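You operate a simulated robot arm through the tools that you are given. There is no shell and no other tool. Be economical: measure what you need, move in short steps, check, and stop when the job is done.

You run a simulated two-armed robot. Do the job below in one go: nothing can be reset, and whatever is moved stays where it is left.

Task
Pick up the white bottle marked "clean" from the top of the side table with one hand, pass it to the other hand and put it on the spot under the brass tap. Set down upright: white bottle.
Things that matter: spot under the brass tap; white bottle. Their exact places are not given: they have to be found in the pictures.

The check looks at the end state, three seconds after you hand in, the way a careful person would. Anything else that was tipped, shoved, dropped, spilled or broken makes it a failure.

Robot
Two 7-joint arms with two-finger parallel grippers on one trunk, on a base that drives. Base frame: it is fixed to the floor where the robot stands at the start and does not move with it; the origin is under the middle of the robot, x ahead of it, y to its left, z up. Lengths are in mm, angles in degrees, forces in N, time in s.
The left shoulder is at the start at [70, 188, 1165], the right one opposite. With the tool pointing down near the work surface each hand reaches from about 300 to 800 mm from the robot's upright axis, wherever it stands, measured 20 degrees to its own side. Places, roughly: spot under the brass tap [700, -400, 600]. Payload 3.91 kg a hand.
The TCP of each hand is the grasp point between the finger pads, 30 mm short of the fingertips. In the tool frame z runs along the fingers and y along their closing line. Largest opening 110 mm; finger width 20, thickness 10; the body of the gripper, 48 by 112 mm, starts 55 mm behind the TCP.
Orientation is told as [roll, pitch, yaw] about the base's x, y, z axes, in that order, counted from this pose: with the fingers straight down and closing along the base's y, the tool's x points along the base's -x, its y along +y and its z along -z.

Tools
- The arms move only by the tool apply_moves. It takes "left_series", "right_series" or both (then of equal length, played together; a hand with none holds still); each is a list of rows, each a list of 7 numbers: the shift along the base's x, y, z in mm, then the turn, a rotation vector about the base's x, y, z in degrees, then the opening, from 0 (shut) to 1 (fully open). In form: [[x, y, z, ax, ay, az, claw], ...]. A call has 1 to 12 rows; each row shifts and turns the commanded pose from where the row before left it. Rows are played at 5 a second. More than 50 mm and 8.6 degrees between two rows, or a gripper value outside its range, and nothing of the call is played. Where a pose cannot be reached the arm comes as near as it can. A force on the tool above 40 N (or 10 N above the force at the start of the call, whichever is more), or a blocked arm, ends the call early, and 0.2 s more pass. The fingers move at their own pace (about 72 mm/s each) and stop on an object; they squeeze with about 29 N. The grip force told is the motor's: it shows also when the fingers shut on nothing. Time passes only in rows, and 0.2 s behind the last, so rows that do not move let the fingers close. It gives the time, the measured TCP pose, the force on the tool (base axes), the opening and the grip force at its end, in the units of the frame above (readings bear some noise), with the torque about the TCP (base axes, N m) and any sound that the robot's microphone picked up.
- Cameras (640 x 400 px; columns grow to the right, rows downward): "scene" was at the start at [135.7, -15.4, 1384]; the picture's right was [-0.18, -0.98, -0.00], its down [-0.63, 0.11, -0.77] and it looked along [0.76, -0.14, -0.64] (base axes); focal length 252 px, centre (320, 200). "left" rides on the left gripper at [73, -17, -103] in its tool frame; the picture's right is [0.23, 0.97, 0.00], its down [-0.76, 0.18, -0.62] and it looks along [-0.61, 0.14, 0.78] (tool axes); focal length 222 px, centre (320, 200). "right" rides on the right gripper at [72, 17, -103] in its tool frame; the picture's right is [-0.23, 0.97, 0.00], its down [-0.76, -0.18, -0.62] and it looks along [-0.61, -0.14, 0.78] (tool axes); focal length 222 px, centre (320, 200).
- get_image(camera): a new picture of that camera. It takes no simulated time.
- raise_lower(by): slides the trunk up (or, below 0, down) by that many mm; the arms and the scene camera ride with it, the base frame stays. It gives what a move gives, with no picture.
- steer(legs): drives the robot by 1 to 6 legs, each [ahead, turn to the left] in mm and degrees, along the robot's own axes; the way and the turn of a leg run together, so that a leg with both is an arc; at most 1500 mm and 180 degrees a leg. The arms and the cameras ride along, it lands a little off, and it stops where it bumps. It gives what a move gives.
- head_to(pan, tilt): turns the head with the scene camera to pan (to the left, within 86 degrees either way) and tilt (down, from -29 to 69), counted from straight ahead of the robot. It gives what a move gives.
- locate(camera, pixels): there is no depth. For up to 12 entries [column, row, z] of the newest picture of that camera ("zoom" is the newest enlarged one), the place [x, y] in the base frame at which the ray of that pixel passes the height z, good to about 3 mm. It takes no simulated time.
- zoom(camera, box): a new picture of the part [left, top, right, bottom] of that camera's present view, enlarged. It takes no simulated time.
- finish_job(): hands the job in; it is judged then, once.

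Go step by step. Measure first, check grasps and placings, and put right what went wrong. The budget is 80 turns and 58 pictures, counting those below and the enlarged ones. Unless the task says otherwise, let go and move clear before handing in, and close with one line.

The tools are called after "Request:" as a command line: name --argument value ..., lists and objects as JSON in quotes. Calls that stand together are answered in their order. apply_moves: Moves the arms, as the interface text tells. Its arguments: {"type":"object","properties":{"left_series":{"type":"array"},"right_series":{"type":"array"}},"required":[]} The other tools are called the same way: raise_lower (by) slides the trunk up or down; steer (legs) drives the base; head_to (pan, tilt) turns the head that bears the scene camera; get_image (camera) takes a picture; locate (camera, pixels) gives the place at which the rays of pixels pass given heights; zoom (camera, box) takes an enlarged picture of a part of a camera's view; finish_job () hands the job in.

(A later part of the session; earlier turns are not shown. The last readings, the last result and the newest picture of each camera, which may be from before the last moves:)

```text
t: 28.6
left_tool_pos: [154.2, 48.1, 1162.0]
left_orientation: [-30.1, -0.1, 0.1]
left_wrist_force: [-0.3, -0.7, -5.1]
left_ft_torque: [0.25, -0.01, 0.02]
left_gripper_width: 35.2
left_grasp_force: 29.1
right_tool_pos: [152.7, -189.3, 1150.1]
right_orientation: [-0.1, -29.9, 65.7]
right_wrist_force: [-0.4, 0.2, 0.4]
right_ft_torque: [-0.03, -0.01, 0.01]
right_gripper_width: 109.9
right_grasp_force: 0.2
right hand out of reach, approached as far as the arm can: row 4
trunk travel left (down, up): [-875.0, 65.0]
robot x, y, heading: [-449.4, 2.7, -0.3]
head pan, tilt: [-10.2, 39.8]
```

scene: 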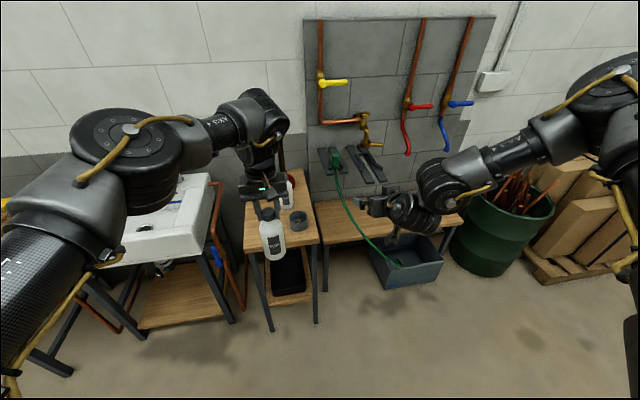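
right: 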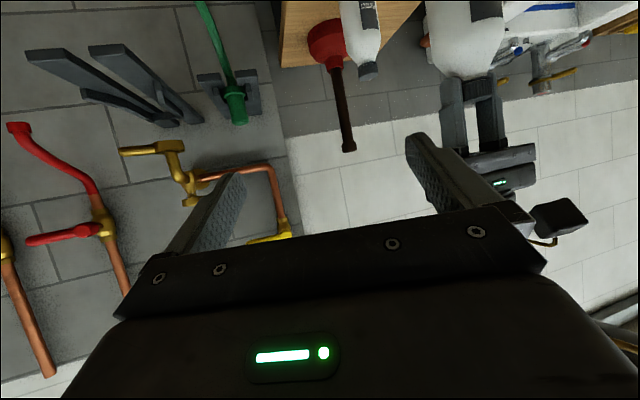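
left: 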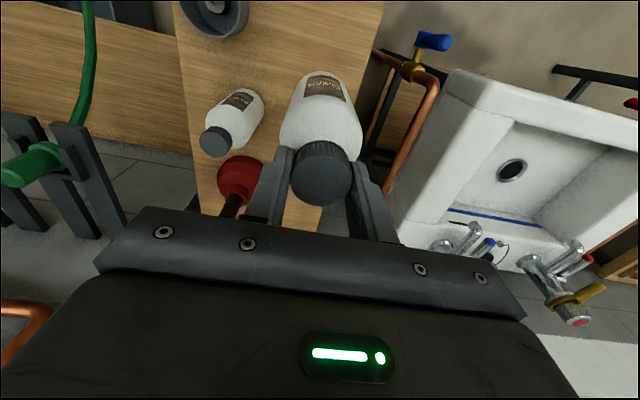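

All of that was reachable. I finish the right yaw to 90° and go to the pre-grasp point 120 mm back along its axis, at about (154,-63,1177).

Request:
apply_moves --right_series '[[0, 5, 9, 0, 0, 8.1, 1], [0, 5, 9, 0, 0, 8.1, 1], [1, 5, 9, 0, 0, 8.1, 1], [0, 37, 0, 0, 0, 0, 1], [0, 37, 0, 0, 0, 0, 1], [0, 37, 0, 0, 0, 0, 1], [0, 0, 0, 0, 0, 0, 1]]'

Request:
get_image --camera "right"

Request:
get_image --camera "scene"

```text
t: 30.2
left_tool_pos: [152.4, 48.8, 1162.7]
left_orientation: [-30.1, 0.0, 0.1]
left_wrist_force: [-0.4, 0.4, -5.0]
left_ft_torque: [0.25, -0.02, 0.0]
left_gripper_width: 34.9
left_grasp_force: 29.5
right_tool_pos: [92.7, -130.5, 1205.4]
right_orientation: [-0.1, -29.9, 89.9]
right_wrist_force: [0.3, -0.2, 0.0]
right_ft_torque: [-0.01, 0.02, -0.01]
right_gripper_width: 110.1
right_grasp_force: 0.1
right hand out of reach, approached as far as the arm can: row 2, 3, 4, 5, 6
trunk travel left (down, up): [-875.0, 65.0]
robot x, y, heading: [-448.2, 1.9, -0.1]
head pan, tilt: [-10.2, 39.8]
```

```text
29 pictures are left
```

right: 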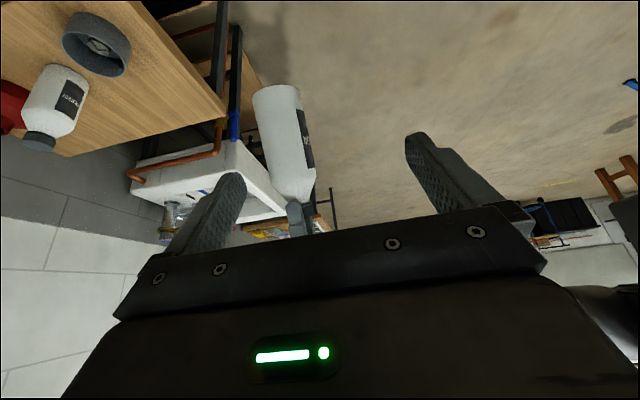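

```text
28 pictures are left
```

scene: 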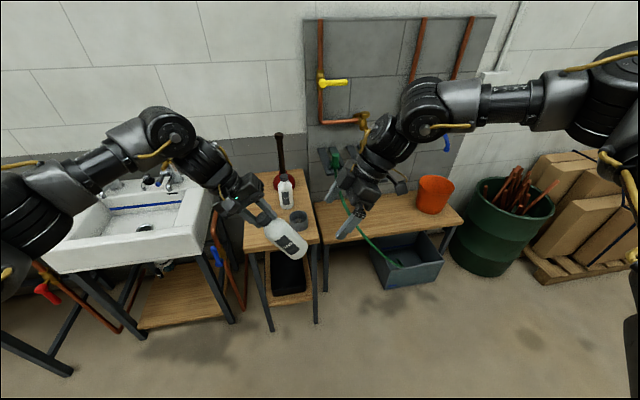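

At 90° yaw the right hand can't move further inward. I return it to about 30° yaw with the same 30° tilt and test its inward reach, while the left hand steps aside for safety.

Request:
apply_moves --left_series '[[5, 10, 5, 0, 0, 0, 0], [5, 10, 5, 0, 0, 0, 0], [5, 10, 5, 0, 0, 0, 0], [5, 10, 5, 0, 0, 0, 0], [0, 0, 0, 0, 0, 0, 0], [0, 0, 0, 0, 0, 0, 0], [0, 0, 0, 0, 0, 0, 0], [0, 0, 0, 0, 0, 0, 0], [0, 0, 0, 0, 0, 0, 0], [0, 0, 0, 0, 0, 0, 0], [0, 0, 0, 0, 0, 0, 0]]' --right_series '[[3, -3, -5, 0, 0, -7.5, 1], [3, -3, -5, 0, 0, -7.5, 1], [3, -3, -5, 0, 0, -7.5, 1], [3, -3, -5, 0, 0, -7.5, 1], [3, -3, -5, 0, 0, -7.5, 1], [3, -3, -5, 0, 0, -7.5, 1], [3, -3, -5, 0, 0, -7.5, 1], [3, -3, -5, 0, 0, -7.5, 1], [0, 25, 0, 0, 0, 0, 1], [0, 25, 0, 0, 0, 0, 1], [0, 25, 0, 0, 0, 0, 1]]'

```text
t: 32.6
left_tool_pos: [171.6, 88.0, 1182.4]
left_orientation: [-30.1, 0.1, 0.1]
left_wrist_force: [-0.2, -0.2, -5.1]
left_ft_torque: [0.25, 0.05, -0.02]
left_gripper_width: 34.9
left_grasp_force: 29.2
right_tool_pos: [93.6, -156.6, 1190.6]
right_orientation: [-0.1, -30.0, 29.8]
right_wrist_force: [0.4, 0.4, -0.2]
right_ft_torque: [0.04, 0.02, 0.0]
right_gripper_width: 110.0
right_grasp_force: 0.0
right hand out of reach, approached as far as the arm can: row 7, 8, 9, 10, 11
trunk travel left (down, up): [-875.0, 65.0]
robot x, y, heading: [-449.0, -1.0, 0.1]
head pan, tilt: [-10.2, 39.8]
```

The inward limit depends on yaw and distance. I go back to the pose that worked (about 60° yaw, y≈-189) and probe inward from there with small steps.

Request:
apply_moves --right_series '[[15, -8, -10, 0, 0, 7.5, 1], [15, -8, -10, 0, 0, 7.5, 1], [15, -8, -10, 0, 0, 7.5, 1], [15, -8, -10, 0, 0, 7.5, 1], [0, 15, 0, 0, 0, 0, 1], [0, 15, 0, 0, 0, 0, 1], [0, 15, 0, 0, 0, 0, 1], [0, 15, 0, 0, 0, 0, 1]]'

```text
t: 34.4
left_tool_pos: [171.9, 88.0, 1182.1]
left_orientation: [-30.1, 0.0, 0.1]
left_wrist_force: [0.9, 0.1, -4.9]
left_ft_torque: [0.25, 0.0, 0.02]
left_gripper_width: 35.2
left_grasp_force: 29.1
right_tool_pos: [133.9, -157.5, 1165.5]
right_orientation: [-0.1, -29.9, 59.9]
right_wrist_force: [-0.6, -0.1, 0.5]
right_ft_torque: [-0.02, 0.0, 0.01]
right_gripper_width: 109.8
right_grasp_force: 0.1
right hand out of reach, approached as far as the arm can: row 5, 6, 7, 8
trunk travel left (down, up): [-875.0, 65.0]
robot x, y, heading: [-452.1, 0.6, -0.2]
head pan, tilt: [-10.2, 39.8]
```

The slide pattern shows that higher hands can reach further inward. I raise both hands, turn the left tilt to match 60° yaw, and probe inward again.

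Request:
apply_moves --left_series '[[0, 0, 35, 0, 0, -7.5, 0], [0, 0, 35, 0, 0, -7.5, 0], [0, 0, 35, 0, 0, -7.5, 0], [0, 0, 35, 0, 0, -7.5, 0], [0, 0, 25, 0, 0, 0, 0], [0, 0, 25, 0, 0, 0, 0], [0, 0, 0, 0, 0, 0, 0], [0, 0, 0, 0, 0, 0, 0], [0, 0, 0, 0, 0, 0, 0], [0, 0, 0, 0, 0, 0, 0]]' --right_series '[[0, 0, 30, 0, 0, 0, 1], [0, 0, 30, 0, 0, 0, 1], [0, 0, 30, 0, 0, 0, 1], [0, 0, 30, 0, 0, 0, 1], [0, 15, 0, 0, 0, 0, 1], [0, 15, 0, 0, 0, 0, 1], [0, 15, 0, 0, 0, 0, 1], [0, 15, 0, 0, 0, 0, 1], [0, 15, 0, 0, 0, 0, 1], [0, 0, 0, 0, 0, 0, 1]]'

```text
t: 36.6
left_tool_pos: [172.2, 87.2, 1372.7]
left_orientation: [-30.0, 0.0, -29.9]
left_wrist_force: [-0.5, -0.3, -5.3]
left_ft_torque: [0.2, -0.13, 0.0]
left_gripper_width: 35.2
left_grasp_force: 29.3
right_tool_pos: [132.8, -134.9, 1285.4]
right_orientation: [-0.1, -29.9, 59.8]
right_wrist_force: [-0.1, -0.2, 0.1]
right_ft_torque: [-0.02, 0.0, -0.03]
right_gripper_width: 109.9
right_grasp_force: 0.1
right hand out of reach, approached as far as the arm can: row 6, 7, 8, 9
trunk travel left (down, up): [-875.0, 65.0]
robot x, y, heading: [-453.6, -1.2, 0.0]
head pan, tilt: [-10.2, 39.8]
```

The left arm is comfortable up here. I move the right hand back a little and see how far inward the left hand can go at this height.

Request:
apply_moves --left_series '[[0, 0, 0, 0, 0, 0, 0], [0, -10, 0, 0, 0, 0, 0], [0, -16, 0, 0, 0, 0, 0], [0, -16, 0, 0, 0, 0, 0], [0, -16, 0, 0, 0, 0, 0], [0, -16, 0, 0, 0, 0, 0], [0, -16, 0, 0, 0, 0, 0], [0, -16, 0, 0, 0, 0, 0]]' --right_series '[[0, -20, 0, 0, 0, 0, 1], [0, -20, 0, 0, 0, 0, 1], [0, -20, 0, 0, 0, 0, 1], [0, -20, 0, 0, 0, 0, 1], [0, -20, 0, 0, 0, 0, 1], [0, 0, 0, 0, 0, 0, 1], [0, 0, 0, 0, 0, 0, 1], [0, 0, 0, 0, 0, 0, 1]]'

Request:
get_image --camera "scene"

```text
t: 38.4
left_tool_pos: [171.6, -20.1, 1371.2]
left_orientation: [-30.0, 0.0, -30.0]
left_wrist_force: [-0.6, -0.3, -4.6]
left_ft_torque: [0.22, -0.16, -0.01]
left_gripper_width: 34.9
left_grasp_force: 29.1
right_tool_pos: [134.1, -236.2, 1285.0]
right_orientation: [-0.1, -29.9, 59.9]
right_wrist_force: [-1.0, -0.6, 0.3]
right_ft_torque: [0.03, 0.01, -0.02]
right_gripper_width: 109.9
right_grasp_force: 0.1
trunk travel left (down, up): [-875.0, 65.0]
robot x, y, heading: [-447.1, -2.7, -0.2]
head pan, tilt: [-10.2, 39.8]
```

```text
27 pictures are left
```

scene: 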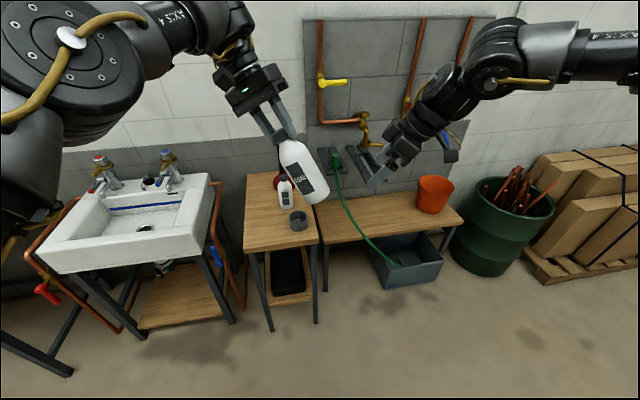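

The left hand is fine at y=-20. I bring it to about y=-105 and set the right hand at its pre-grasp start, in line with the bottle along the horizontal (0.5,0.866) direction.

Request:
apply_moves --left_series '[[0, 0, 0, 0, 0, 0, 0], [0, 0, 0, 0, 0, 0, 0], [0, -14, 0, 0, 0, 0, 0], [0, -14, 0, 0, 0, 0, 0], [0, -14, 0, 0, 0, 0, 0], [0, -14, 0, 0, 0, 0, 0], [0, -14, 0, 0, 0, 0, 0], [0, -14, 0, 0, 0, 0, 0], [0, 0, 0, 0, 0, 0, 0]]' --right_series '[[-15, -5, 3, 0, 0, 0, 1], [-15, -10, 3, 0, 0, 0, 1], [-13, -10, 2, 0, 0, 0, 1], [0, -10, 0, 0, 0, 0, 1], [0, 0, 0, 0, 0, 0, 1], [0, 0, 0, 0, 0, 0, 1], [0, 0, 0, 0, 0, 0, 1], [0, 0, 0, 0, 0, 0, 1], [0, 0, 0, 0, 0, 0, 1]]'

Request:
get_image --camera "right"

```text
t: 40.4
left_tool_pos: [172.4, -101.9, 1371.4]
left_orientation: [-30.2, 0.0, -29.9]
left_wrist_force: [0.5, 0.2, -5.4]
left_ft_torque: [0.23, -0.17, 0.03]
left_gripper_width: 35.1
left_grasp_force: 28.9
right_tool_pos: [90.6, -271.0, 1294.0]
right_orientation: [-0.1, -29.9, 59.9]
right_wrist_force: [0.6, -0.2, -0.2]
right_ft_torque: [0.03, 0.02, -0.02]
right_gripper_width: 110.3
right_grasp_force: 0.1
trunk travel left (down, up): [-875.0, 65.0]
robot x, y, heading: [-451.6, 1.8, -0.1]
head pan, tilt: [-10.2, 39.8]
```

```text
26 pictures are left
```

right: 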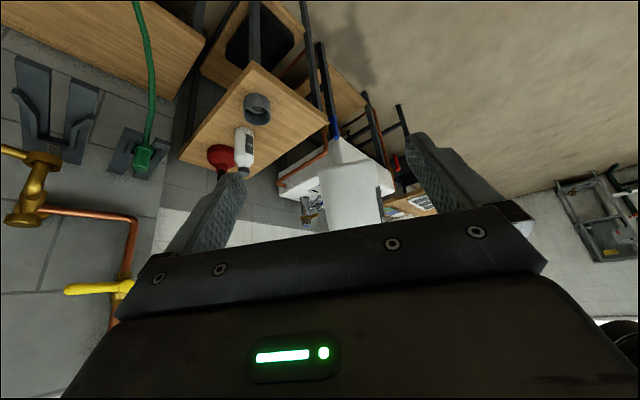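

There were no flags this time. The bottle is about 14 mm off laterally, so I correct that and advance along the approach line to the grip point at about (144,-152,1292).

Request:
apply_moves --right_series '[[-12, 7, 0, 0, 0, 0, 1], [13, 22.5, 0, 0, 0, 0, 1], [13, 22.5, 0, 0, 0, 0, 1], [13, 22.5, 0, 0, 0, 0, 1], [0, 0, 0, 0, 0, 0, 1]]'

Request:
get_image --camera "right"

```text
t: 41.6
left_tool_pos: [172.1, -102.6, 1372.2]
left_orientation: [-30.0, 0.0, -29.9]
left_wrist_force: [0.2, -0.2, -5.2]
left_ft_torque: [0.22, -0.15, -0.03]
left_gripper_width: 35.0
left_grasp_force: 29.2
right_tool_pos: [117.3, -196.8, 1292.9]
right_orientation: [-0.1, -29.9, 59.9]
right_wrist_force: [1.1, 0.2, -0.6]
right_ft_torque: [-0.02, 0.03, -0.05]
right_gripper_width: 109.9
right_grasp_force: 0.0
trunk travel left (down, up): [-875.0, 65.0]
robot x, y, heading: [-453.0, -0.6, -0.2]
head pan, tilt: [-10.2, 39.8]
```

```text
25 pictures are left
```

right: 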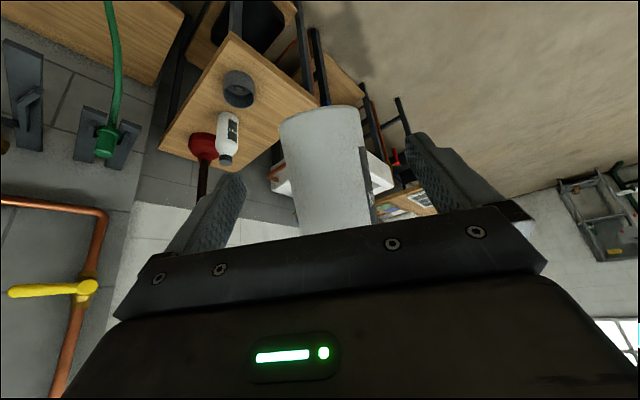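

The bottle sits centred at column ~325. I advance the last 52 mm slowly.

Request:
apply_moves --right_series '[[8.7, 15, 0, 0, 0, 0, 1], [8.7, 15, 0, 0, 0, 0, 1], [8.6, 15, 0, 0, 0, 0, 1], [0, 0, 0, 0, 0, 0, 1]]'

Request:
get_image --camera "right"

Request:
zoom --camera "scene" --box '[200, 40, 460, 230]'

```text
t: 42.6
left_tool_pos: [172.2, -101.7, 1371.3]
left_orientation: [-30.0, 0.0, -30.0]
left_wrist_force: [-0.4, 0.7, -5.2]
left_ft_torque: [0.22, -0.16, -0.02]
left_gripper_width: 35.2
left_grasp_force: 28.9
right_tool_pos: [143.6, -150.3, 1293.3]
right_orientation: [-0.1, -29.8, 59.8]
right_wrist_force: [-0.7, -0.6, -0.4]
right_ft_torque: [-0.03, -0.04, 0.04]
right_gripper_width: 109.9
right_grasp_force: 0.0
trunk travel left (down, up): [-875.0, 65.0]
robot x, y, heading: [-453.2, 0.0, -0.2]
head pan, tilt: [-10.2, 39.8]
```

```text
24 pictures are left
```

right: 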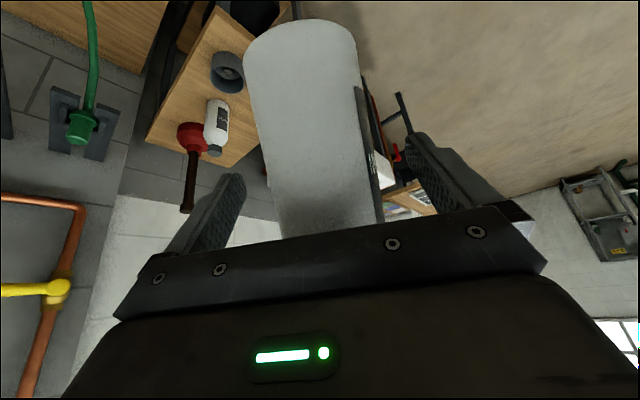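

```text
2.11 times, centred on (330, 135) of scene
```

zoom: 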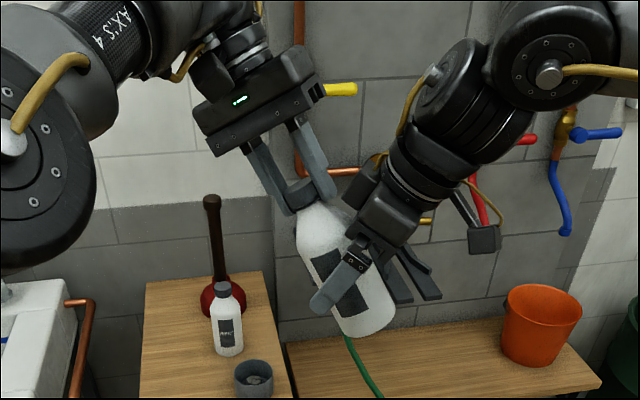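

Beautifully placed: the right fingers straddle the lower body, clear of the left hand. I close the right hand.

Request:
apply_moves --right_series '[[0, 0, 0, 0, 0, 0, 0.75], [0, 0, 0, 0, 0, 0, 0.5], [0, 0, 0, 0, 0, 0, 0], [0, 0, 0, 0, 0, 0, 0], [0, 0, 0, 0, 0, 0, 0], [0, 0, 0, 0, 0, 0, 0]]'

```text
t: 44.0
left_tool_pos: [172.8, -101.9, 1372.3]
left_orientation: [-30.1, -0.1, -30.0]
left_wrist_force: [14.8, -8.4, -4.9]
left_ft_torque: [-0.24, -0.84, 0.3]
left_gripper_width: 34.8
left_grasp_force: 28.9
right_tool_pos: [142.1, -150.1, 1294.8]
right_orientation: [-0.1, -29.9, 60.1]
right_wrist_force: [-14.7, 8.4, 0.2]
right_ft_torque: [-0.22, -0.48, 0.63]
right_gripper_width: 62.4
right_grasp_force: 29.3
trunk travel left (down, up): [-875.0, 65.0]
robot x, y, heading: [-450.8, -1.5, 0.0]
head pan, tilt: [-10.2, 39.8]
```

Both hands hold the bottle (62 mm, 29 N), with a 17 N sideways strain between them. I relieve it by shifting the right hand 2 mm along its closing line.

Request:
apply_moves --right_series '[[-1.7, 1, 0, 0, 0, 0, 0], [0, 0, 0, 0, 0, 0, 0]]'

```text
t: 44.6
left_tool_pos: [172.2, -102.1, 1370.6]
left_orientation: [-30.3, 0.0, -30.0]
left_wrist_force: [6.9, -4.6, -4.0]
left_ft_torque: [-0.13, -0.63, -0.1]
left_gripper_width: 35.0
left_grasp_force: 28.9
right_tool_pos: [141.5, -148.2, 1293.7]
right_orientation: [-0.2, -29.9, 59.8]
right_wrist_force: [-6.9, 3.1, 0.0]
right_ft_torque: [-0.12, -0.04, 0.56]
right_gripper_width: 62.6
right_grasp_force: 29.3
trunk travel left (down, up): [-875.0, 65.0]
robot x, y, heading: [-447.4, -1.6, -0.1]
head pan, tilt: [-10.2, 39.8]
```

The strain has halved. I relieve the rest, then open the left hand only to about 55% so its finger stays clear of the right gripper body, and see whether the bottle holds.

Request:
apply_moves --left_series '[[0, 0, 0, 0, 0, 0, 0], [0, 0, 0, 0, 0, 0, 0.45], [0, 0, 0, 0, 0, 0, 0.55], [0, 0, 0, 0, 0, 0, 0.55]]' --right_series '[[-1.3, 0.7, 0, 0, 0, 0, 0], [0, 0, 0, 0, 0, 0, 0], [0, 0, 0, 0, 0, 0, 0], [0, 0, 0, 0, 0, 0, 0]]'

Request:
get_image --camera "left"

```text
t: 45.6
left_tool_pos: [173.5, -102.2, 1371.7]
left_orientation: [-30.1, 0.0, -29.9]
left_wrist_force: [-1.8, 9.2, -1.2]
left_ft_torque: [0.07, -0.02, -0.33]
left_gripper_width: 57.2
left_grasp_force: 0.1
right_tool_pos: [141.3, -150.2, 1294.0]
right_orientation: [-0.1, -29.9, 59.8]
right_wrist_force: [1.5, -8.5, 1.0]
right_ft_torque: [0.62, 0.12, -0.06]
right_gripper_width: 62.6
right_grasp_force: 29.2
trunk travel left (down, up): [-875.0, 65.0]
robot x, y, heading: [-451.2, -0.9, 0.2]
head pan, tilt: [-10.2, 39.8]
```

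```text
22 pictures are left
```

left: 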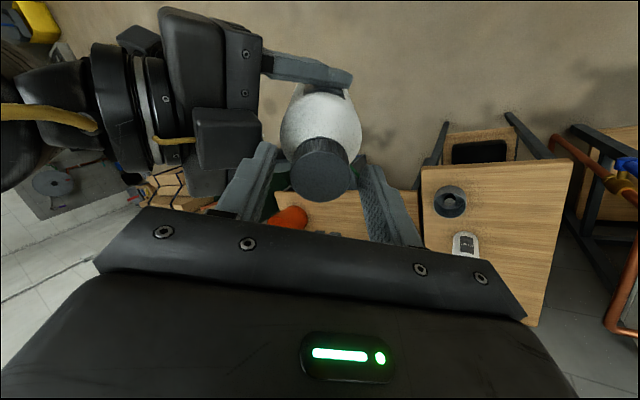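

There is a 9 N contact: the left finger at (245,170) touches the right gripper body. I close the left to 47% and then retreat along the bottle's axis.

Request:
apply_moves --left_series '[[0, 0, 0, 0, 0, 0, 0.46], [1, 2, -1, 0, 0, 0, 0.46], [2.5, 4.3, 8.7, 0, 0, 0, 0.46], [2.5, 4.3, 8.7, 0, 0, 0, 0.46]]'

Request:
get_image --camera "left"

```text
t: 46.6
left_tool_pos: [179.1, -91.5, 1387.0]
left_orientation: [-30.1, 0.0, -29.9]
left_wrist_force: [0.1, 0.6, 0.1]
left_ft_torque: [0.01, 0.03, -0.03]
left_gripper_width: 50.7
left_grasp_force: 0.0
right_tool_pos: [141.1, -148.5, 1293.1]
right_orientation: [-0.1, -29.9, 59.9]
right_wrist_force: [-0.6, -0.3, 0.6]
right_ft_torque: [-0.03, 0.04, -0.01]
right_gripper_width: 62.2
right_grasp_force: 28.9
trunk travel left (down, up): [-875.0, 65.0]
robot x, y, heading: [-450.3, 2.5, 0.2]
head pan, tilt: [-10.2, 39.8]
```

```text
21 pictures are left
```

left: 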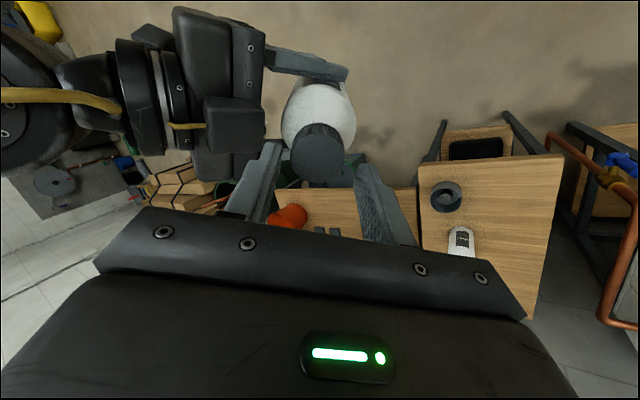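

Contact is gone. I keep retreating along the bottle axis and then move the left hand well clear, and check the right hand's load.

Request:
apply_moves --left_series '[[3, 5, 10, 0, 0, 0, 0.46], [5, 8.6, 17, 0, 0, 0, 0.46], [6, 10.5, 21, 0, 0, 0, 0.46], [0, 35, 10, 0, 0, 0, 0.5], [0, 40, 0, 7.5, 0, 0, 0.5], [0, 40, 0, 7.5, 0, 0, 0.5], [0, 40, 0, 7.5, 0, 0, 0.5], [0, 20, 0, 7.5, 0, 0, 0.5]]'

Request:
get_image --camera "scene"

```text
t: 47.3
left_tool_pos: [179.6, -76.9, 1419.2]
left_orientation: [-30.1, -1.0, -29.7]
left_wrist_force: [6.0, -17.4, -22.0]
left_ft_torque: [-0.09, -0.38, 0.3]
left_gripper_width: 50.5
left_grasp_force: 0.2
left hand out of reach, approached as far as the arm can: row 1, 3
right_tool_pos: [142.5, -148.1, 1292.1]
right_orientation: [0.1, -29.7, 59.8]
right_wrist_force: [0.0, 0.0, 0.2]
right_ft_torque: [-0.03, 0.02, -0.03]
right_gripper_width: 62.6
right_grasp_force: 29.1
trunk travel left (down, up): [-875.0, 65.0]
robot x, y, heading: [-451.7, 1.3, -0.0]
head pan, tilt: [-10.2, 39.8]
stopped in row 3 (left hand): the force on the tool passed its limit (the readings are from after the stop); the commanded pose is now the measured one
```

```text
20 pictures are left
```

scene: 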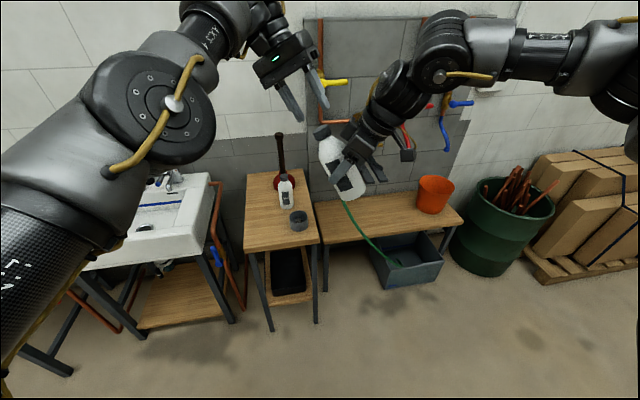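

The left stopped on a force while at its upper reach limit, but the fingers are already above the cap. I move the left hand sideways to its own side instead of up.

Request:
apply_moves --left_series '[[3, 12, 0, 0, 0, 0, 0.46], [3, 20, 0, 0, 0, 0, 0.46], [0, 25, 0, 0, 0, 0, 0.46], [0, 30, 0, 0, 0, 0, 0.5], [0, 30, 0, 7.5, 0, 0, 0.5], [0, 30, 0, 7.5, 0, 0, 0.5], [0, 30, 0, 7.5, 0, 0, 0.5], [0, 30, 0, 7.5, 0, 0, 0.5], [0, 0, 0, 0, 0, 0, 0.5]]'

Request:
get_image --camera "scene"

```text
t: 49.3
left_tool_pos: [69.9, 33.6, 1443.3]
left_orientation: [-8.3, 11.2, -27.7]
left_wrist_force: [-0.7, -0.3, 0.7]
left_ft_torque: [-0.04, 0.01, 0.0]
left_gripper_width: 55.0
left_grasp_force: 0.2
left hand out of reach, approached as far as the arm can: row 5, 6, 7, 8
right_tool_pos: [141.9, -146.2, 1292.9]
right_orientation: [0.0, -29.8, 59.9]
right_wrist_force: [0.4, 0.6, -4.8]
right_ft_torque: [-0.04, 0.03, 0.01]
right_gripper_width: 62.4
right_grasp_force: 28.6
trunk travel left (down, up): [-875.0, 65.0]
robot x, y, heading: [-451.2, 2.2, 0.1]
head pan, tilt: [-10.2, 39.8]
```

```text
19 pictures are left
```

scene: 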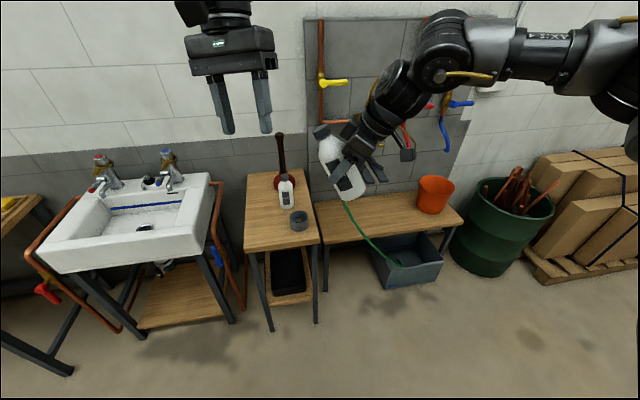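

The right hand now holds the bottle alone (-4.8 N), so the pass is done. I turn the right hand to yaw 0, pitch −60 so the bottle stands upright, and move the left hand out to its own side.

Request:
apply_moves --right_series '[[0, -20, 4, 0, 0, -7.5, 0], [0, -20, 4, 0, 0, -7.5, 0], [0, -20, 4, 0, 0, -7.5, 0], [0, -20, 4, 0, 0, -7.5, 0], [-5, -15, 4, 0, 0, -7.5, 0], [-5, -15, 4, 0, 0, -7.5, 0], [-5, -12, 4, 0, 0, -7.5, 0], [-5, -12, 4, 0, 0, -7.5, 0], [0, 0, 0, 0, 0, 0, 0]]' --left_series '[[0, 25, -10, 0, 0, 0, 0.5], [0, 25, -10, 0, 0, 0, 0.5], [0, 25, -10, 0, 0, 0, 0.5], [0, 25, -10, 0, 0, 0, 0.5], [0, 25, -10, 0, 0, 0, 0.5], [0, 25, -10, 0, 0, 0, 0.5], [0, 25, 0, 0, 0, 0, 0.5], [0, 25, 0, 0, 0, 0, 0.5], [0, 0, 0, 0, 0, 0, 0.5]]'

```text
t: 51.3
left_tool_pos: [69.0, 228.9, 1383.3]
left_orientation: [-8.3, 11.3, -27.9]
left_wrist_force: [0.3, -0.6, -0.2]
left_ft_torque: [0.01, -0.01, 0.01]
left_gripper_width: 54.9
left_grasp_force: 0.0
right_tool_pos: [121.2, -283.8, 1324.8]
right_orientation: [-0.1, -29.9, -0.2]
right_wrist_force: [0.0, 0.2, -5.0]
right_ft_torque: [0.0, 0.07, 0.03]
right_gripper_width: 62.4
right_grasp_force: 29.1
trunk travel left (down, up): [-875.0, 65.0]
robot x, y, heading: [-450.2, -1.1, 0.0]
head pan, tilt: [-10.2, 39.8]
```

Both moves went cleanly. Now I pitch the right hand to −60 to set the bottle upright and tuck the left hand further out.

Request:
apply_moves --right_series '[[-6, -4, 4, 0, -7.5, 0, 0], [-6, -4, 4, 0, -7.5, 0, 0], [-6, -4, 4, 0, -7.5, 0, 0], [-6, -4, 4, 0, -7.5, 0, 0], [0, 0, 0, 0, 0, 0, 0]]' --left_series '[[-15, 25, 0, 0, 0, 0, 0.5], [-15, 25, 0, 0, 0, 0, 0.5], [-15, 25, 0, 0, 0, 0, 0.5], [-15, 25, 0, 0, 0, 0, 0.5], [0, 0, 0, 0, 0, 0, 0.5]]'

Request:
head_to --pan -30 --tilt 35

Request:
get_image --camera "scene"

```text
t: 52.5
left_tool_pos: [6.9, 330.6, 1383.7]
left_orientation: [-8.3, 11.2, -27.7]
left_wrist_force: [-0.3, -0.2, 0.5]
left_ft_torque: [0.03, 0.02, 0.01]
left_gripper_width: 55.0
left_grasp_force: 0.1
right_tool_pos: [97.0, -298.2, 1340.9]
right_orientation: [0.1, -60.0, 0.1]
right_wrist_force: [0.4, -0.7, -5.0]
right_ft_torque: [0.03, 0.08, 0.0]
right_gripper_width: 62.6
right_grasp_force: 29.1
trunk travel left (down, up): [-875.0, 65.0]
robot x, y, heading: [-452.1, -1.7, -0.0]
head pan, tilt: [-10.2, 39.8]
```

```text
t: 53.3
left_tool_pos: [9.4, 328.7, 1383.7]
left_orientation: [-8.3, 11.3, -27.8]
left_wrist_force: [0.4, 0.3, 0.3]
left_ft_torque: [0.02, 0.01, -0.03]
left_gripper_width: 55.0
left_grasp_force: 0.1
right_tool_pos: [97.9, -301.3, 1341.1]
right_orientation: [0.2, -59.9, 0.0]
right_wrist_force: [1.1, 0.4, -6.0]
right_ft_torque: [-0.03, 0.04, 0.01]
right_gripper_width: 62.6
right_grasp_force: 29.2
trunk travel left (down, up): [-875.0, 65.0]
robot x, y, heading: [-448.8, 3.7, 0.1]
head pan, tilt: [-30.0, 35.0]
```

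```text
18 pictures are left
```

scene: 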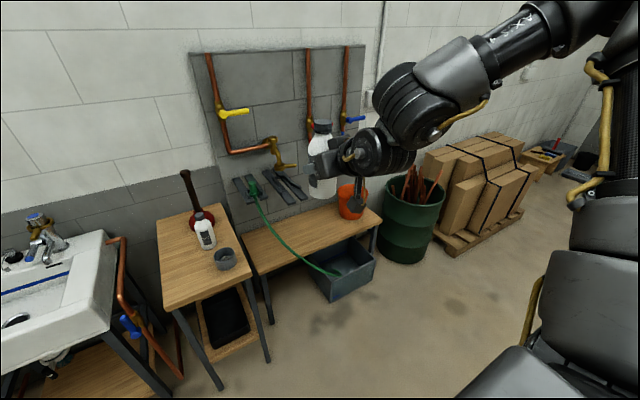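

The bottle is upright in the right hand and the floor to the right is free. I drive to the staging pose near (-65,-712) facing 40°, with the arms high.

Request:
steer --legs '[[0, -61.6], [809, 0], [0, 101.6]]'

Request:
head_to --pan 0 --tilt 40

Request:
get_image --camera "scene"

```text
t: 64.6
left_tool_pos: [81.9, -163.0, 1383.6]
left_orientation: [-8.3, 11.2, 12.7]
left_wrist_force: [-0.3, 0.0, -0.1]
left_ft_torque: [-0.05, -0.01, 0.01]
left_gripper_width: 55.1
left_grasp_force: 0.1
right_tool_pos: [555.0, -586.5, 1342.2]
right_orientation: [0.1, -59.7, 40.6]
right_wrist_force: [0.4, 0.2, -4.5]
right_ft_torque: [-0.01, 0.07, 0.01]
right_gripper_width: 62.3
right_grasp_force: 28.9
trunk travel left (down, up): [-875.0, 65.0]
robot x, y, heading: [-55.5, -710.8, 40.4]
head pan, tilt: [-30.0, 35.0]
```

```text
t: 65.6
left_tool_pos: [78.9, -164.2, 1383.7]
left_orientation: [-8.3, 11.4, 12.7]
left_wrist_force: [0.7, 0.7, -0.8]
left_ft_torque: [-0.02, -0.02, 0.03]
left_gripper_width: 55.1
left_grasp_force: 0.0
right_tool_pos: [554.8, -585.4, 1341.2]
right_orientation: [0.1, -59.8, 40.6]
right_wrist_force: [0.7, 0.6, -5.5]
right_ft_torque: [-0.02, 0.04, 0.0]
right_gripper_width: 62.9
right_grasp_force: 28.9
trunk travel left (down, up): [-875.0, 65.0]
robot x, y, heading: [-55.4, -712.7, 40.6]
head pan, tilt: [0.0, 40.0]
```

```text
17 pictures are left
```

scene: 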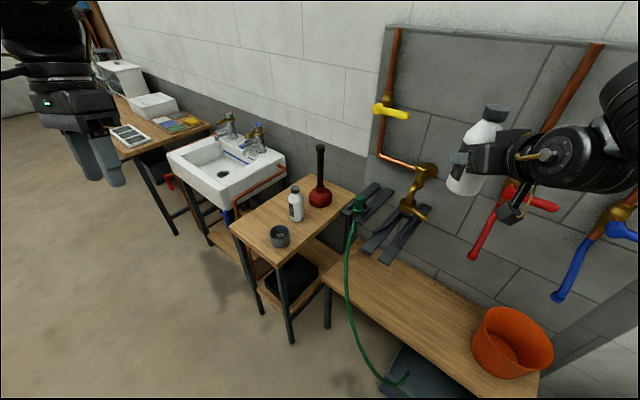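

The tap, fork and hose are clear from here. I zoom to triangulate the outlet and hose from this new side.

Request:
zoom --camera "scene" --box '[330, 150, 470, 270]'

```text
3.33 times, centred on (400, 210) of scene
```

zoom: 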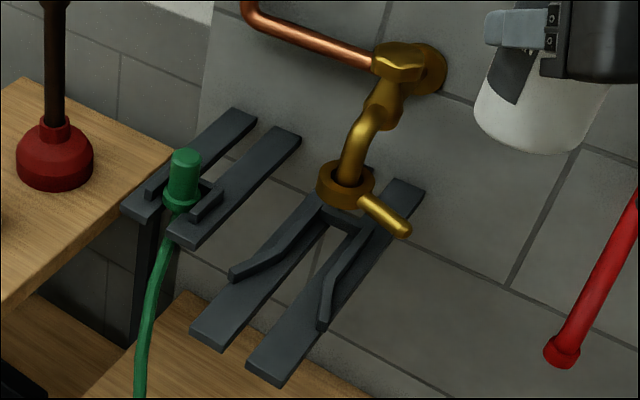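

I locate the outlet ring centre at (346,184), the fork tips and the hose.

Request:
locate --camera "zoom" --pixels '[[346, 184, 1040], [346, 184, 1010], [346, 184, 980], [210, 335, 900], [265, 370, 900], [210, 335, 880], [320, 325, 910], [420, 185, 900], [340, 220, 900]]'

Request:
locate --camera "scene" --pixels '[[346, 270, 800], [346, 270, 720], [351, 300, 720], [351, 300, 640], [358, 335, 600], [375, 370, 500], [384, 392, 600], [475, 352, 600]]'

```text
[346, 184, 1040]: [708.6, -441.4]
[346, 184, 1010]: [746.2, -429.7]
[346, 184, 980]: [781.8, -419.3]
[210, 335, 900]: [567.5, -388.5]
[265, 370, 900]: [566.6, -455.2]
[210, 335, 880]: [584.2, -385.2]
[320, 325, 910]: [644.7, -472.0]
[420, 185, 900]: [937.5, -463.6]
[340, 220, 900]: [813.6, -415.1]
```

```text
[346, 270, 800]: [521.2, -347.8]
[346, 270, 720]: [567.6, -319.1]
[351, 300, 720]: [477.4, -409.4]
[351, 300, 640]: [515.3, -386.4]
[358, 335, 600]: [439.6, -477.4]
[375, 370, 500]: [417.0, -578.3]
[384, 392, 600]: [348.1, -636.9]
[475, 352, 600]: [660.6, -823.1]
```

The outlet is at about (745,-430,1010). I lower the trunk by 400, check the surroundings, then lower the rest.

Request:
raise_lower --by -400

Request:
get_image --camera "scene"

```text
t: 69.4
left_tool_pos: [78.8, -164.5, 984.2]
left_orientation: [-8.2, 11.2, 12.7]
left_wrist_force: [0.2, -0.1, 0.2]
left_ft_torque: [0.01, 0.0, -0.02]
left_gripper_width: 54.9
left_grasp_force: 0.1
right_tool_pos: [554.8, -585.1, 940.8]
right_orientation: [0.0, -59.8, 40.7]
right_wrist_force: [-0.1, -0.1, -5.3]
right_ft_torque: [-0.01, 0.06, -0.05]
right_gripper_width: 62.7
right_grasp_force: 29.3
trunk travel left (down, up): [-475.0, 465.0]
robot x, y, heading: [-51.4, -712.0, 40.7]
head pan, tilt: [0.0, 40.0]
```

```text
15 pictures are left
```

scene: 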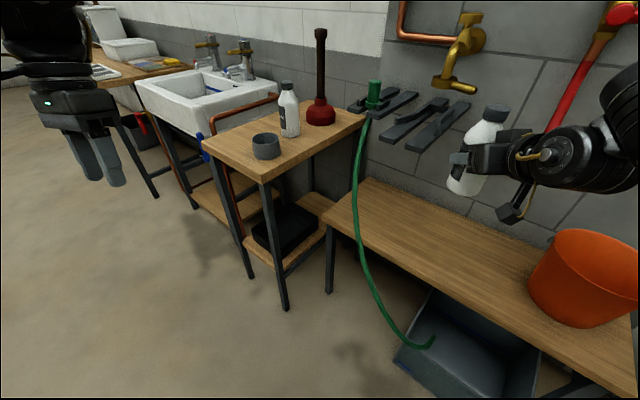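

The way down is clear. I lower the remaining 225 and look right to check the arm against the bucket.

Request:
raise_lower --by -225

Request:
head_to --pan -30 --tilt 30

Request:
get_image --camera "scene"

```text
t: 71.8
left_tool_pos: [78.1, -164.4, 758.7]
left_orientation: [-8.3, 11.3, 12.6]
left_wrist_force: [-0.5, 1.0, -0.3]
left_ft_torque: [0.0, 0.02, -0.01]
left_gripper_width: 54.8
left_grasp_force: 0.0
right_tool_pos: [554.9, -584.8, 717.4]
right_orientation: [0.0, -59.7, 40.7]
right_wrist_force: [0.6, 0.7, -4.6]
right_ft_torque: [-0.02, 0.06, 0.0]
right_gripper_width: 62.3
right_grasp_force: 29.1
trunk travel left (down, up): [-250.0, 690.0]
robot x, y, heading: [-53.5, -713.0, 40.3]
head pan, tilt: [0.0, 40.0]
```

```text
t: 72.7
left_tool_pos: [78.9, -164.0, 759.2]
left_orientation: [-8.3, 11.4, 12.7]
left_wrist_force: [-0.1, 0.1, 0.5]
left_ft_torque: [0.0, -0.02, -0.01]
left_gripper_width: 55.4
left_grasp_force: 0.0
right_tool_pos: [554.5, -584.5, 715.5]
right_orientation: [0.1, -59.8, 40.6]
right_wrist_force: [-0.2, 0.5, -5.1]
right_ft_torque: [-0.02, 0.06, -0.04]
right_gripper_width: 62.5
right_grasp_force: 29.3
trunk travel left (down, up): [-250.0, 690.0]
robot x, y, heading: [-54.6, -713.0, 40.2]
head pan, tilt: [-30.0, 30.0]
```

```text
14 pictures are left
```

scene: 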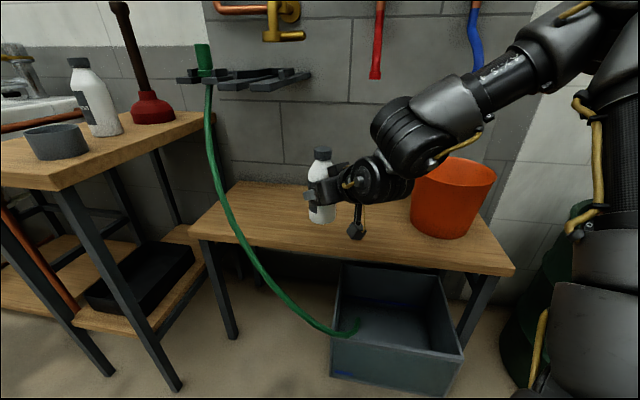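

The forearm stays high, well above the bucket. The wrist drum at (405,135) may pass near the fork, so I estimate its position, along with the bottle and fork heights.

Request:
locate --camera "scene" --pixels '[[405, 140, 800], [405, 140, 830], [400, 97, 870], [400, 97, 840], [376, 125, 840], [321, 223, 640], [321, 223, 650], [322, 150, 810], [362, 180, 760], [355, 232, 690], [225, 80, 890], [300, 78, 890]]'

Request:
get_image --camera "right"

```text
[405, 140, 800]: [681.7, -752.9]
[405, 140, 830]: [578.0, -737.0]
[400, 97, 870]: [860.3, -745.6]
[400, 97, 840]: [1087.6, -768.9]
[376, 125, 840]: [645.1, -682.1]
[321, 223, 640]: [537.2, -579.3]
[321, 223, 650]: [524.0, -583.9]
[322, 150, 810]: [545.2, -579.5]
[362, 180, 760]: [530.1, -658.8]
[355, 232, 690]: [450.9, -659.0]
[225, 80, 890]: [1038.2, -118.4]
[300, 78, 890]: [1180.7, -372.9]
```

```text
13 pictures are left
```

right: 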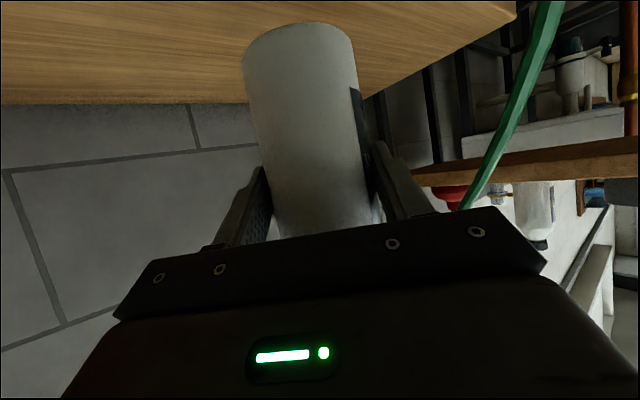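

The bottle's centre is at about (561,-576), base z≈645, as expected. The wrist drum would pass about 30 mm from the fork, so I yaw the hand 12° more from the right and then drive 170 mm ahead.

Request:
apply_moves --right_series '[[0, 0, 0, 0, 0, 6, 0], [0, 0, 0, 0, 0, 6, 0], [0, 0, 0, 0, 0, 0, 0]]'

Request:
steer --legs '[[170, 0]]'

Request:
get_image --camera "scene"

```text
t: 73.5
left_tool_pos: [77.6, -162.8, 759.8]
left_orientation: [-8.3, 11.2, 12.7]
left_wrist_force: [0.9, -0.9, -0.7]
left_ft_torque: [0.0, 0.0, 0.02]
left_gripper_width: 55.1
left_grasp_force: 0.0
right_tool_pos: [554.5, -585.2, 715.6]
right_orientation: [0.0, -59.7, 52.7]
right_wrist_force: [-0.5, 0.0, -5.4]
right_ft_torque: [-0.05, 0.0, 0.02]
right_gripper_width: 62.7
right_grasp_force: 28.6
trunk travel left (down, up): [-250.0, 690.0]
robot x, y, heading: [-55.9, -712.2, 40.5]
head pan, tilt: [-30.0, 30.0]
```

```text
t: 75.0
left_tool_pos: [208.7, -52.1, 757.7]
left_orientation: [-8.3, 11.3, 12.7]
left_wrist_force: [0.3, 0.7, -0.2]
left_ft_torque: [-0.01, -0.02, 0.01]
left_gripper_width: 55.1
left_grasp_force: 0.0
right_tool_pos: [683.2, -475.2, 715.1]
right_orientation: [0.0, -59.7, 52.5]
right_wrist_force: [0.9, -0.3, -4.6]
right_ft_torque: [-0.06, 0.03, -0.01]
right_gripper_width: 62.3
right_grasp_force: 28.7
trunk travel left (down, up): [-250.0, 690.0]
robot x, y, heading: [72.8, -600.4, 40.4]
head pan, tilt: [-30.0, 30.0]
```

```text
12 pictures are left
```

scene: 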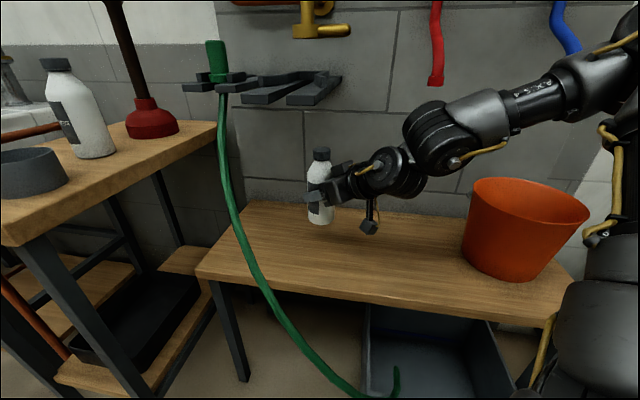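

The bottle is at about (689,-467), with comfortable clearance from fork and bucket. I drive the last 60 mm.

Request:
steer --legs '[[60, 0]]'

Request:
get_image --camera "scene"

```text
t: 76.0
left_tool_pos: [254.5, -13.2, 756.7]
left_orientation: [-8.3, 11.3, 12.7]
left_wrist_force: [0.3, -0.4, -0.4]
left_ft_torque: [0.03, 0.04, -0.02]
left_gripper_width: 55.0
left_grasp_force: 0.1
right_tool_pos: [730.5, -435.1, 714.4]
right_orientation: [0.0, -59.8, 52.6]
right_wrist_force: [0.6, 0.0, -5.4]
right_ft_torque: [-0.03, 0.07, -0.05]
right_gripper_width: 62.2
right_grasp_force: 29.1
trunk travel left (down, up): [-250.0, 690.0]
robot x, y, heading: [123.2, -563.4, 40.6]
head pan, tilt: [-30.0, 30.0]
```

```text
11 pictures are left
```

scene: 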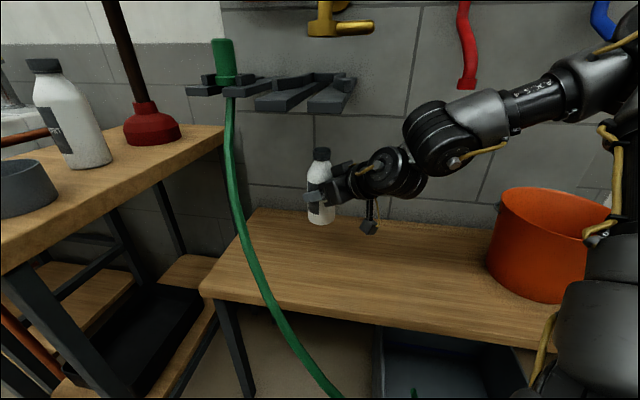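

The bottle's centre is at (736.5,-427). I shift +8, −3 mm and lower 34 mm toward the bench.

Request:
apply_moves --right_series '[[4, -1.5, -8, 0, 0, 0, 0], [4, -1.5, -10, 0, 0, 0, 0], [0, 0, -10, 0, 0, 0, 0], [0, 0, -6, 0, 0, 0, 0], [0, 0, 0, 0, 0, 0, 0]]'

Request:
zoom --camera "scene" --box '[270, 120, 420, 250]'

```text
t: 77.2
left_tool_pos: [253.9, -14.5, 759.3]
left_orientation: [-8.3, 11.3, 12.7]
left_wrist_force: [-0.6, -0.6, -0.3]
left_ft_torque: [-0.02, -0.02, 0.01]
left_gripper_width: 55.1
left_grasp_force: 0.1
right_tool_pos: [739.3, -438.5, 682.0]
right_orientation: [0.0, -59.7, 52.5]
right_wrist_force: [0.5, -0.1, -4.7]
right_ft_torque: [-0.05, 0.05, 0.0]
right_gripper_width: 62.4
right_grasp_force: 29.2
trunk travel left (down, up): [-250.0, 690.0]
robot x, y, heading: [119.8, -563.8, 40.7]
head pan, tilt: [-30.0, 30.0]
```

```text
3.08 times, centred on (345, 185) of scene
```

zoom: 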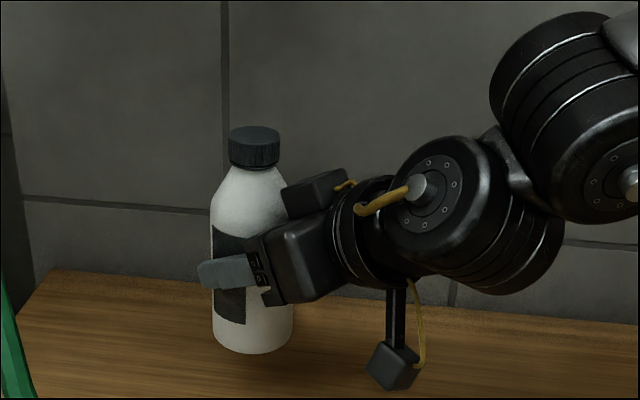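

The bottle is upright about 10 mm above the bench. I lower in 2 mm steps, watching the force.

Request:
apply_moves --right_series '[[0, 0, -2.5, 0, 0, 0, 0], [0, 0, -2.5, 0, 0, 0, 0], [0, 0, -2, 0, 0, 0, 0], [0, 0, -1, 0, 0, 0, 0], [0, 0, 0, 0, 0, 0, 0]]'

```text
t: 78.3
left_tool_pos: [254.5, -13.0, 759.1]
left_orientation: [-8.3, 11.2, 12.7]
left_wrist_force: [0.6, -1.4, 0.0]
left_ft_torque: [0.0, -0.02, 0.03]
left_gripper_width: 55.2
left_grasp_force: 0.0
right_tool_pos: [738.2, -439.1, 674.9]
right_orientation: [0.1, -59.8, 52.6]
right_wrist_force: [0.2, -0.3, -5.6]
right_ft_torque: [-0.04, 0.04, 0.03]
right_gripper_width: 62.4
right_grasp_force: 29.1
trunk travel left (down, up): [-250.0, 690.0]
robot x, y, heading: [121.4, -561.0, 40.5]
head pan, tilt: [-30.0, 30.0]
```

Request:
apply_moves --right_series '[[0, 0, -1.5, 0, 0, 0, 0], [0, 0, -1.5, 0, 0, 0, 0], [0, 0, 0, 0, 0, 0, 0]]'

```text
t: 79.2
left_tool_pos: [253.6, -13.3, 758.6]
left_orientation: [-8.3, 11.3, 12.8]
left_wrist_force: [0.2, 0.0, 0.4]
left_ft_torque: [0.0, -0.03, 0.0]
left_gripper_width: 55.0
left_grasp_force: 0.0
right_tool_pos: [738.3, -438.3, 670.0]
right_orientation: [0.0, -59.8, 52.6]
right_wrist_force: [-0.6, 0.0, -4.3]
right_ft_torque: [-0.07, 0.04, -0.01]
right_gripper_width: 62.6
right_grasp_force: 28.6
trunk travel left (down, up): [-250.0, 690.0]
robot x, y, heading: [117.6, -563.2, 40.6]
head pan, tilt: [-30.0, 30.0]
```

The force still reads about −4.5 N, so there is no contact yet. I continue down in small steps.

Request:
apply_moves --right_series '[[0, 0, -1.5, 0, 0, 0, 0], [0, 0, -1.5, 0, 0, 0, 0], [0, 0, 0, 0, 0, 0, 0]]'

Request:
zoom --camera "scene" --box '[290, 130, 370, 240]'

```text
t: 80.0
left_tool_pos: [255.2, -13.1, 757.6]
left_orientation: [-8.3, 11.3, 12.7]
left_wrist_force: [0.0, -0.7, -0.4]
left_ft_torque: [0.02, 0.01, 0.0]
left_gripper_width: 54.7
left_grasp_force: 0.1
right_tool_pos: [738.6, -437.5, 668.1]
right_orientation: [0.0, -59.8, 52.5]
right_wrist_force: [0.0, 0.3, -6.0]
right_ft_torque: [-0.05, 0.07, 0.0]
right_gripper_width: 62.4
right_grasp_force: 29.2
trunk travel left (down, up): [-250.0, 690.0]
robot x, y, heading: [121.1, -561.3, 40.5]
head pan, tilt: [-30.0, 30.0]
```

```text
3.64 times, centred on (330, 185) of scene
```

zoom: 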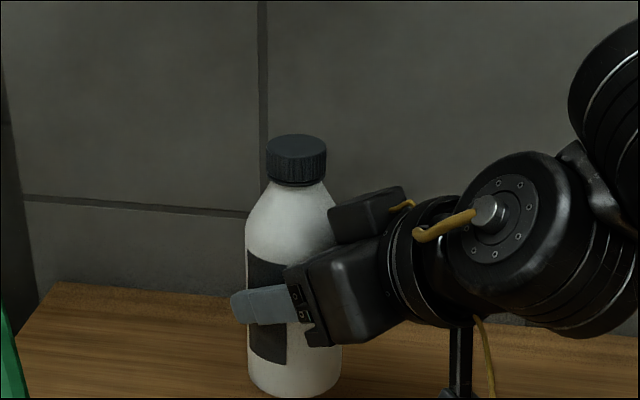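

Still hanging free at −5 N. I keep lowering, about 4 mm more.

Request:
apply_moves --right_series '[[0, 0, -1.5, 0, 0, 0, 0], [0, 0, -1.5, 0, 0, 0, 0], [0, 0, -1, 0, 0, 0, 0], [0, 0, 0, 0, 0, 0, 0]]'

```text
t: 81.0
left_tool_pos: [253.1, -13.4, 758.5]
left_orientation: [-8.3, 11.3, 12.7]
left_wrist_force: [0.5, -0.6, -0.2]
left_ft_torque: [0.0, -0.02, -0.01]
left_gripper_width: 55.0
left_grasp_force: 0.1
right_tool_pos: [738.4, -437.4, 664.0]
right_orientation: [0.0, -59.9, 52.5]
right_wrist_force: [0.7, -0.2, -5.3]
right_ft_torque: [-0.02, 0.0, -0.03]
right_gripper_width: 62.6
right_grasp_force: 29.1
trunk travel left (down, up): [-250.0, 690.0]
robot x, y, heading: [120.2, -561.7, 40.6]
head pan, tilt: [-30.0, 30.0]
```

Request:
apply_moves --right_series '[[0, 0, -1.5, 0, 0, 0, 0], [0, 0, -1.5, 0, 0, 0, 0], [0, 0, -1, 0, 0, 0, 0], [0, 0, 0, 0, 0, 0, 0]]'

Request:
get_image --camera "right"

```text
t: 82.0
left_tool_pos: [252.9, -13.7, 758.6]
left_orientation: [-8.3, 11.4, 12.7]
left_wrist_force: [-0.1, -0.2, 0.1]
left_ft_torque: [0.05, 0.01, 0.0]
left_gripper_width: 54.8
left_grasp_force: 0.0
right_tool_pos: [738.6, -437.7, 659.1]
right_orientation: [-0.1, -59.8, 52.6]
right_wrist_force: [0.0, 0.5, -4.4]
right_ft_torque: [-0.02, 0.02, 0.0]
right_gripper_width: 62.4
right_grasp_force: 29.0
trunk travel left (down, up): [-250.0, 690.0]
robot x, y, heading: [120.6, -564.3, 40.4]
head pan, tilt: [-30.0, 30.0]
```

```text
8 pictures are left
```

right: 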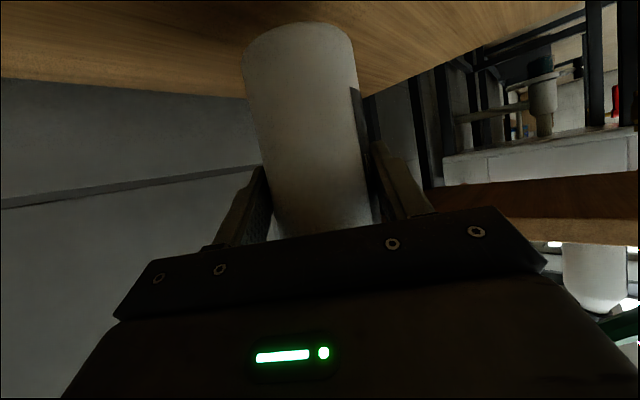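

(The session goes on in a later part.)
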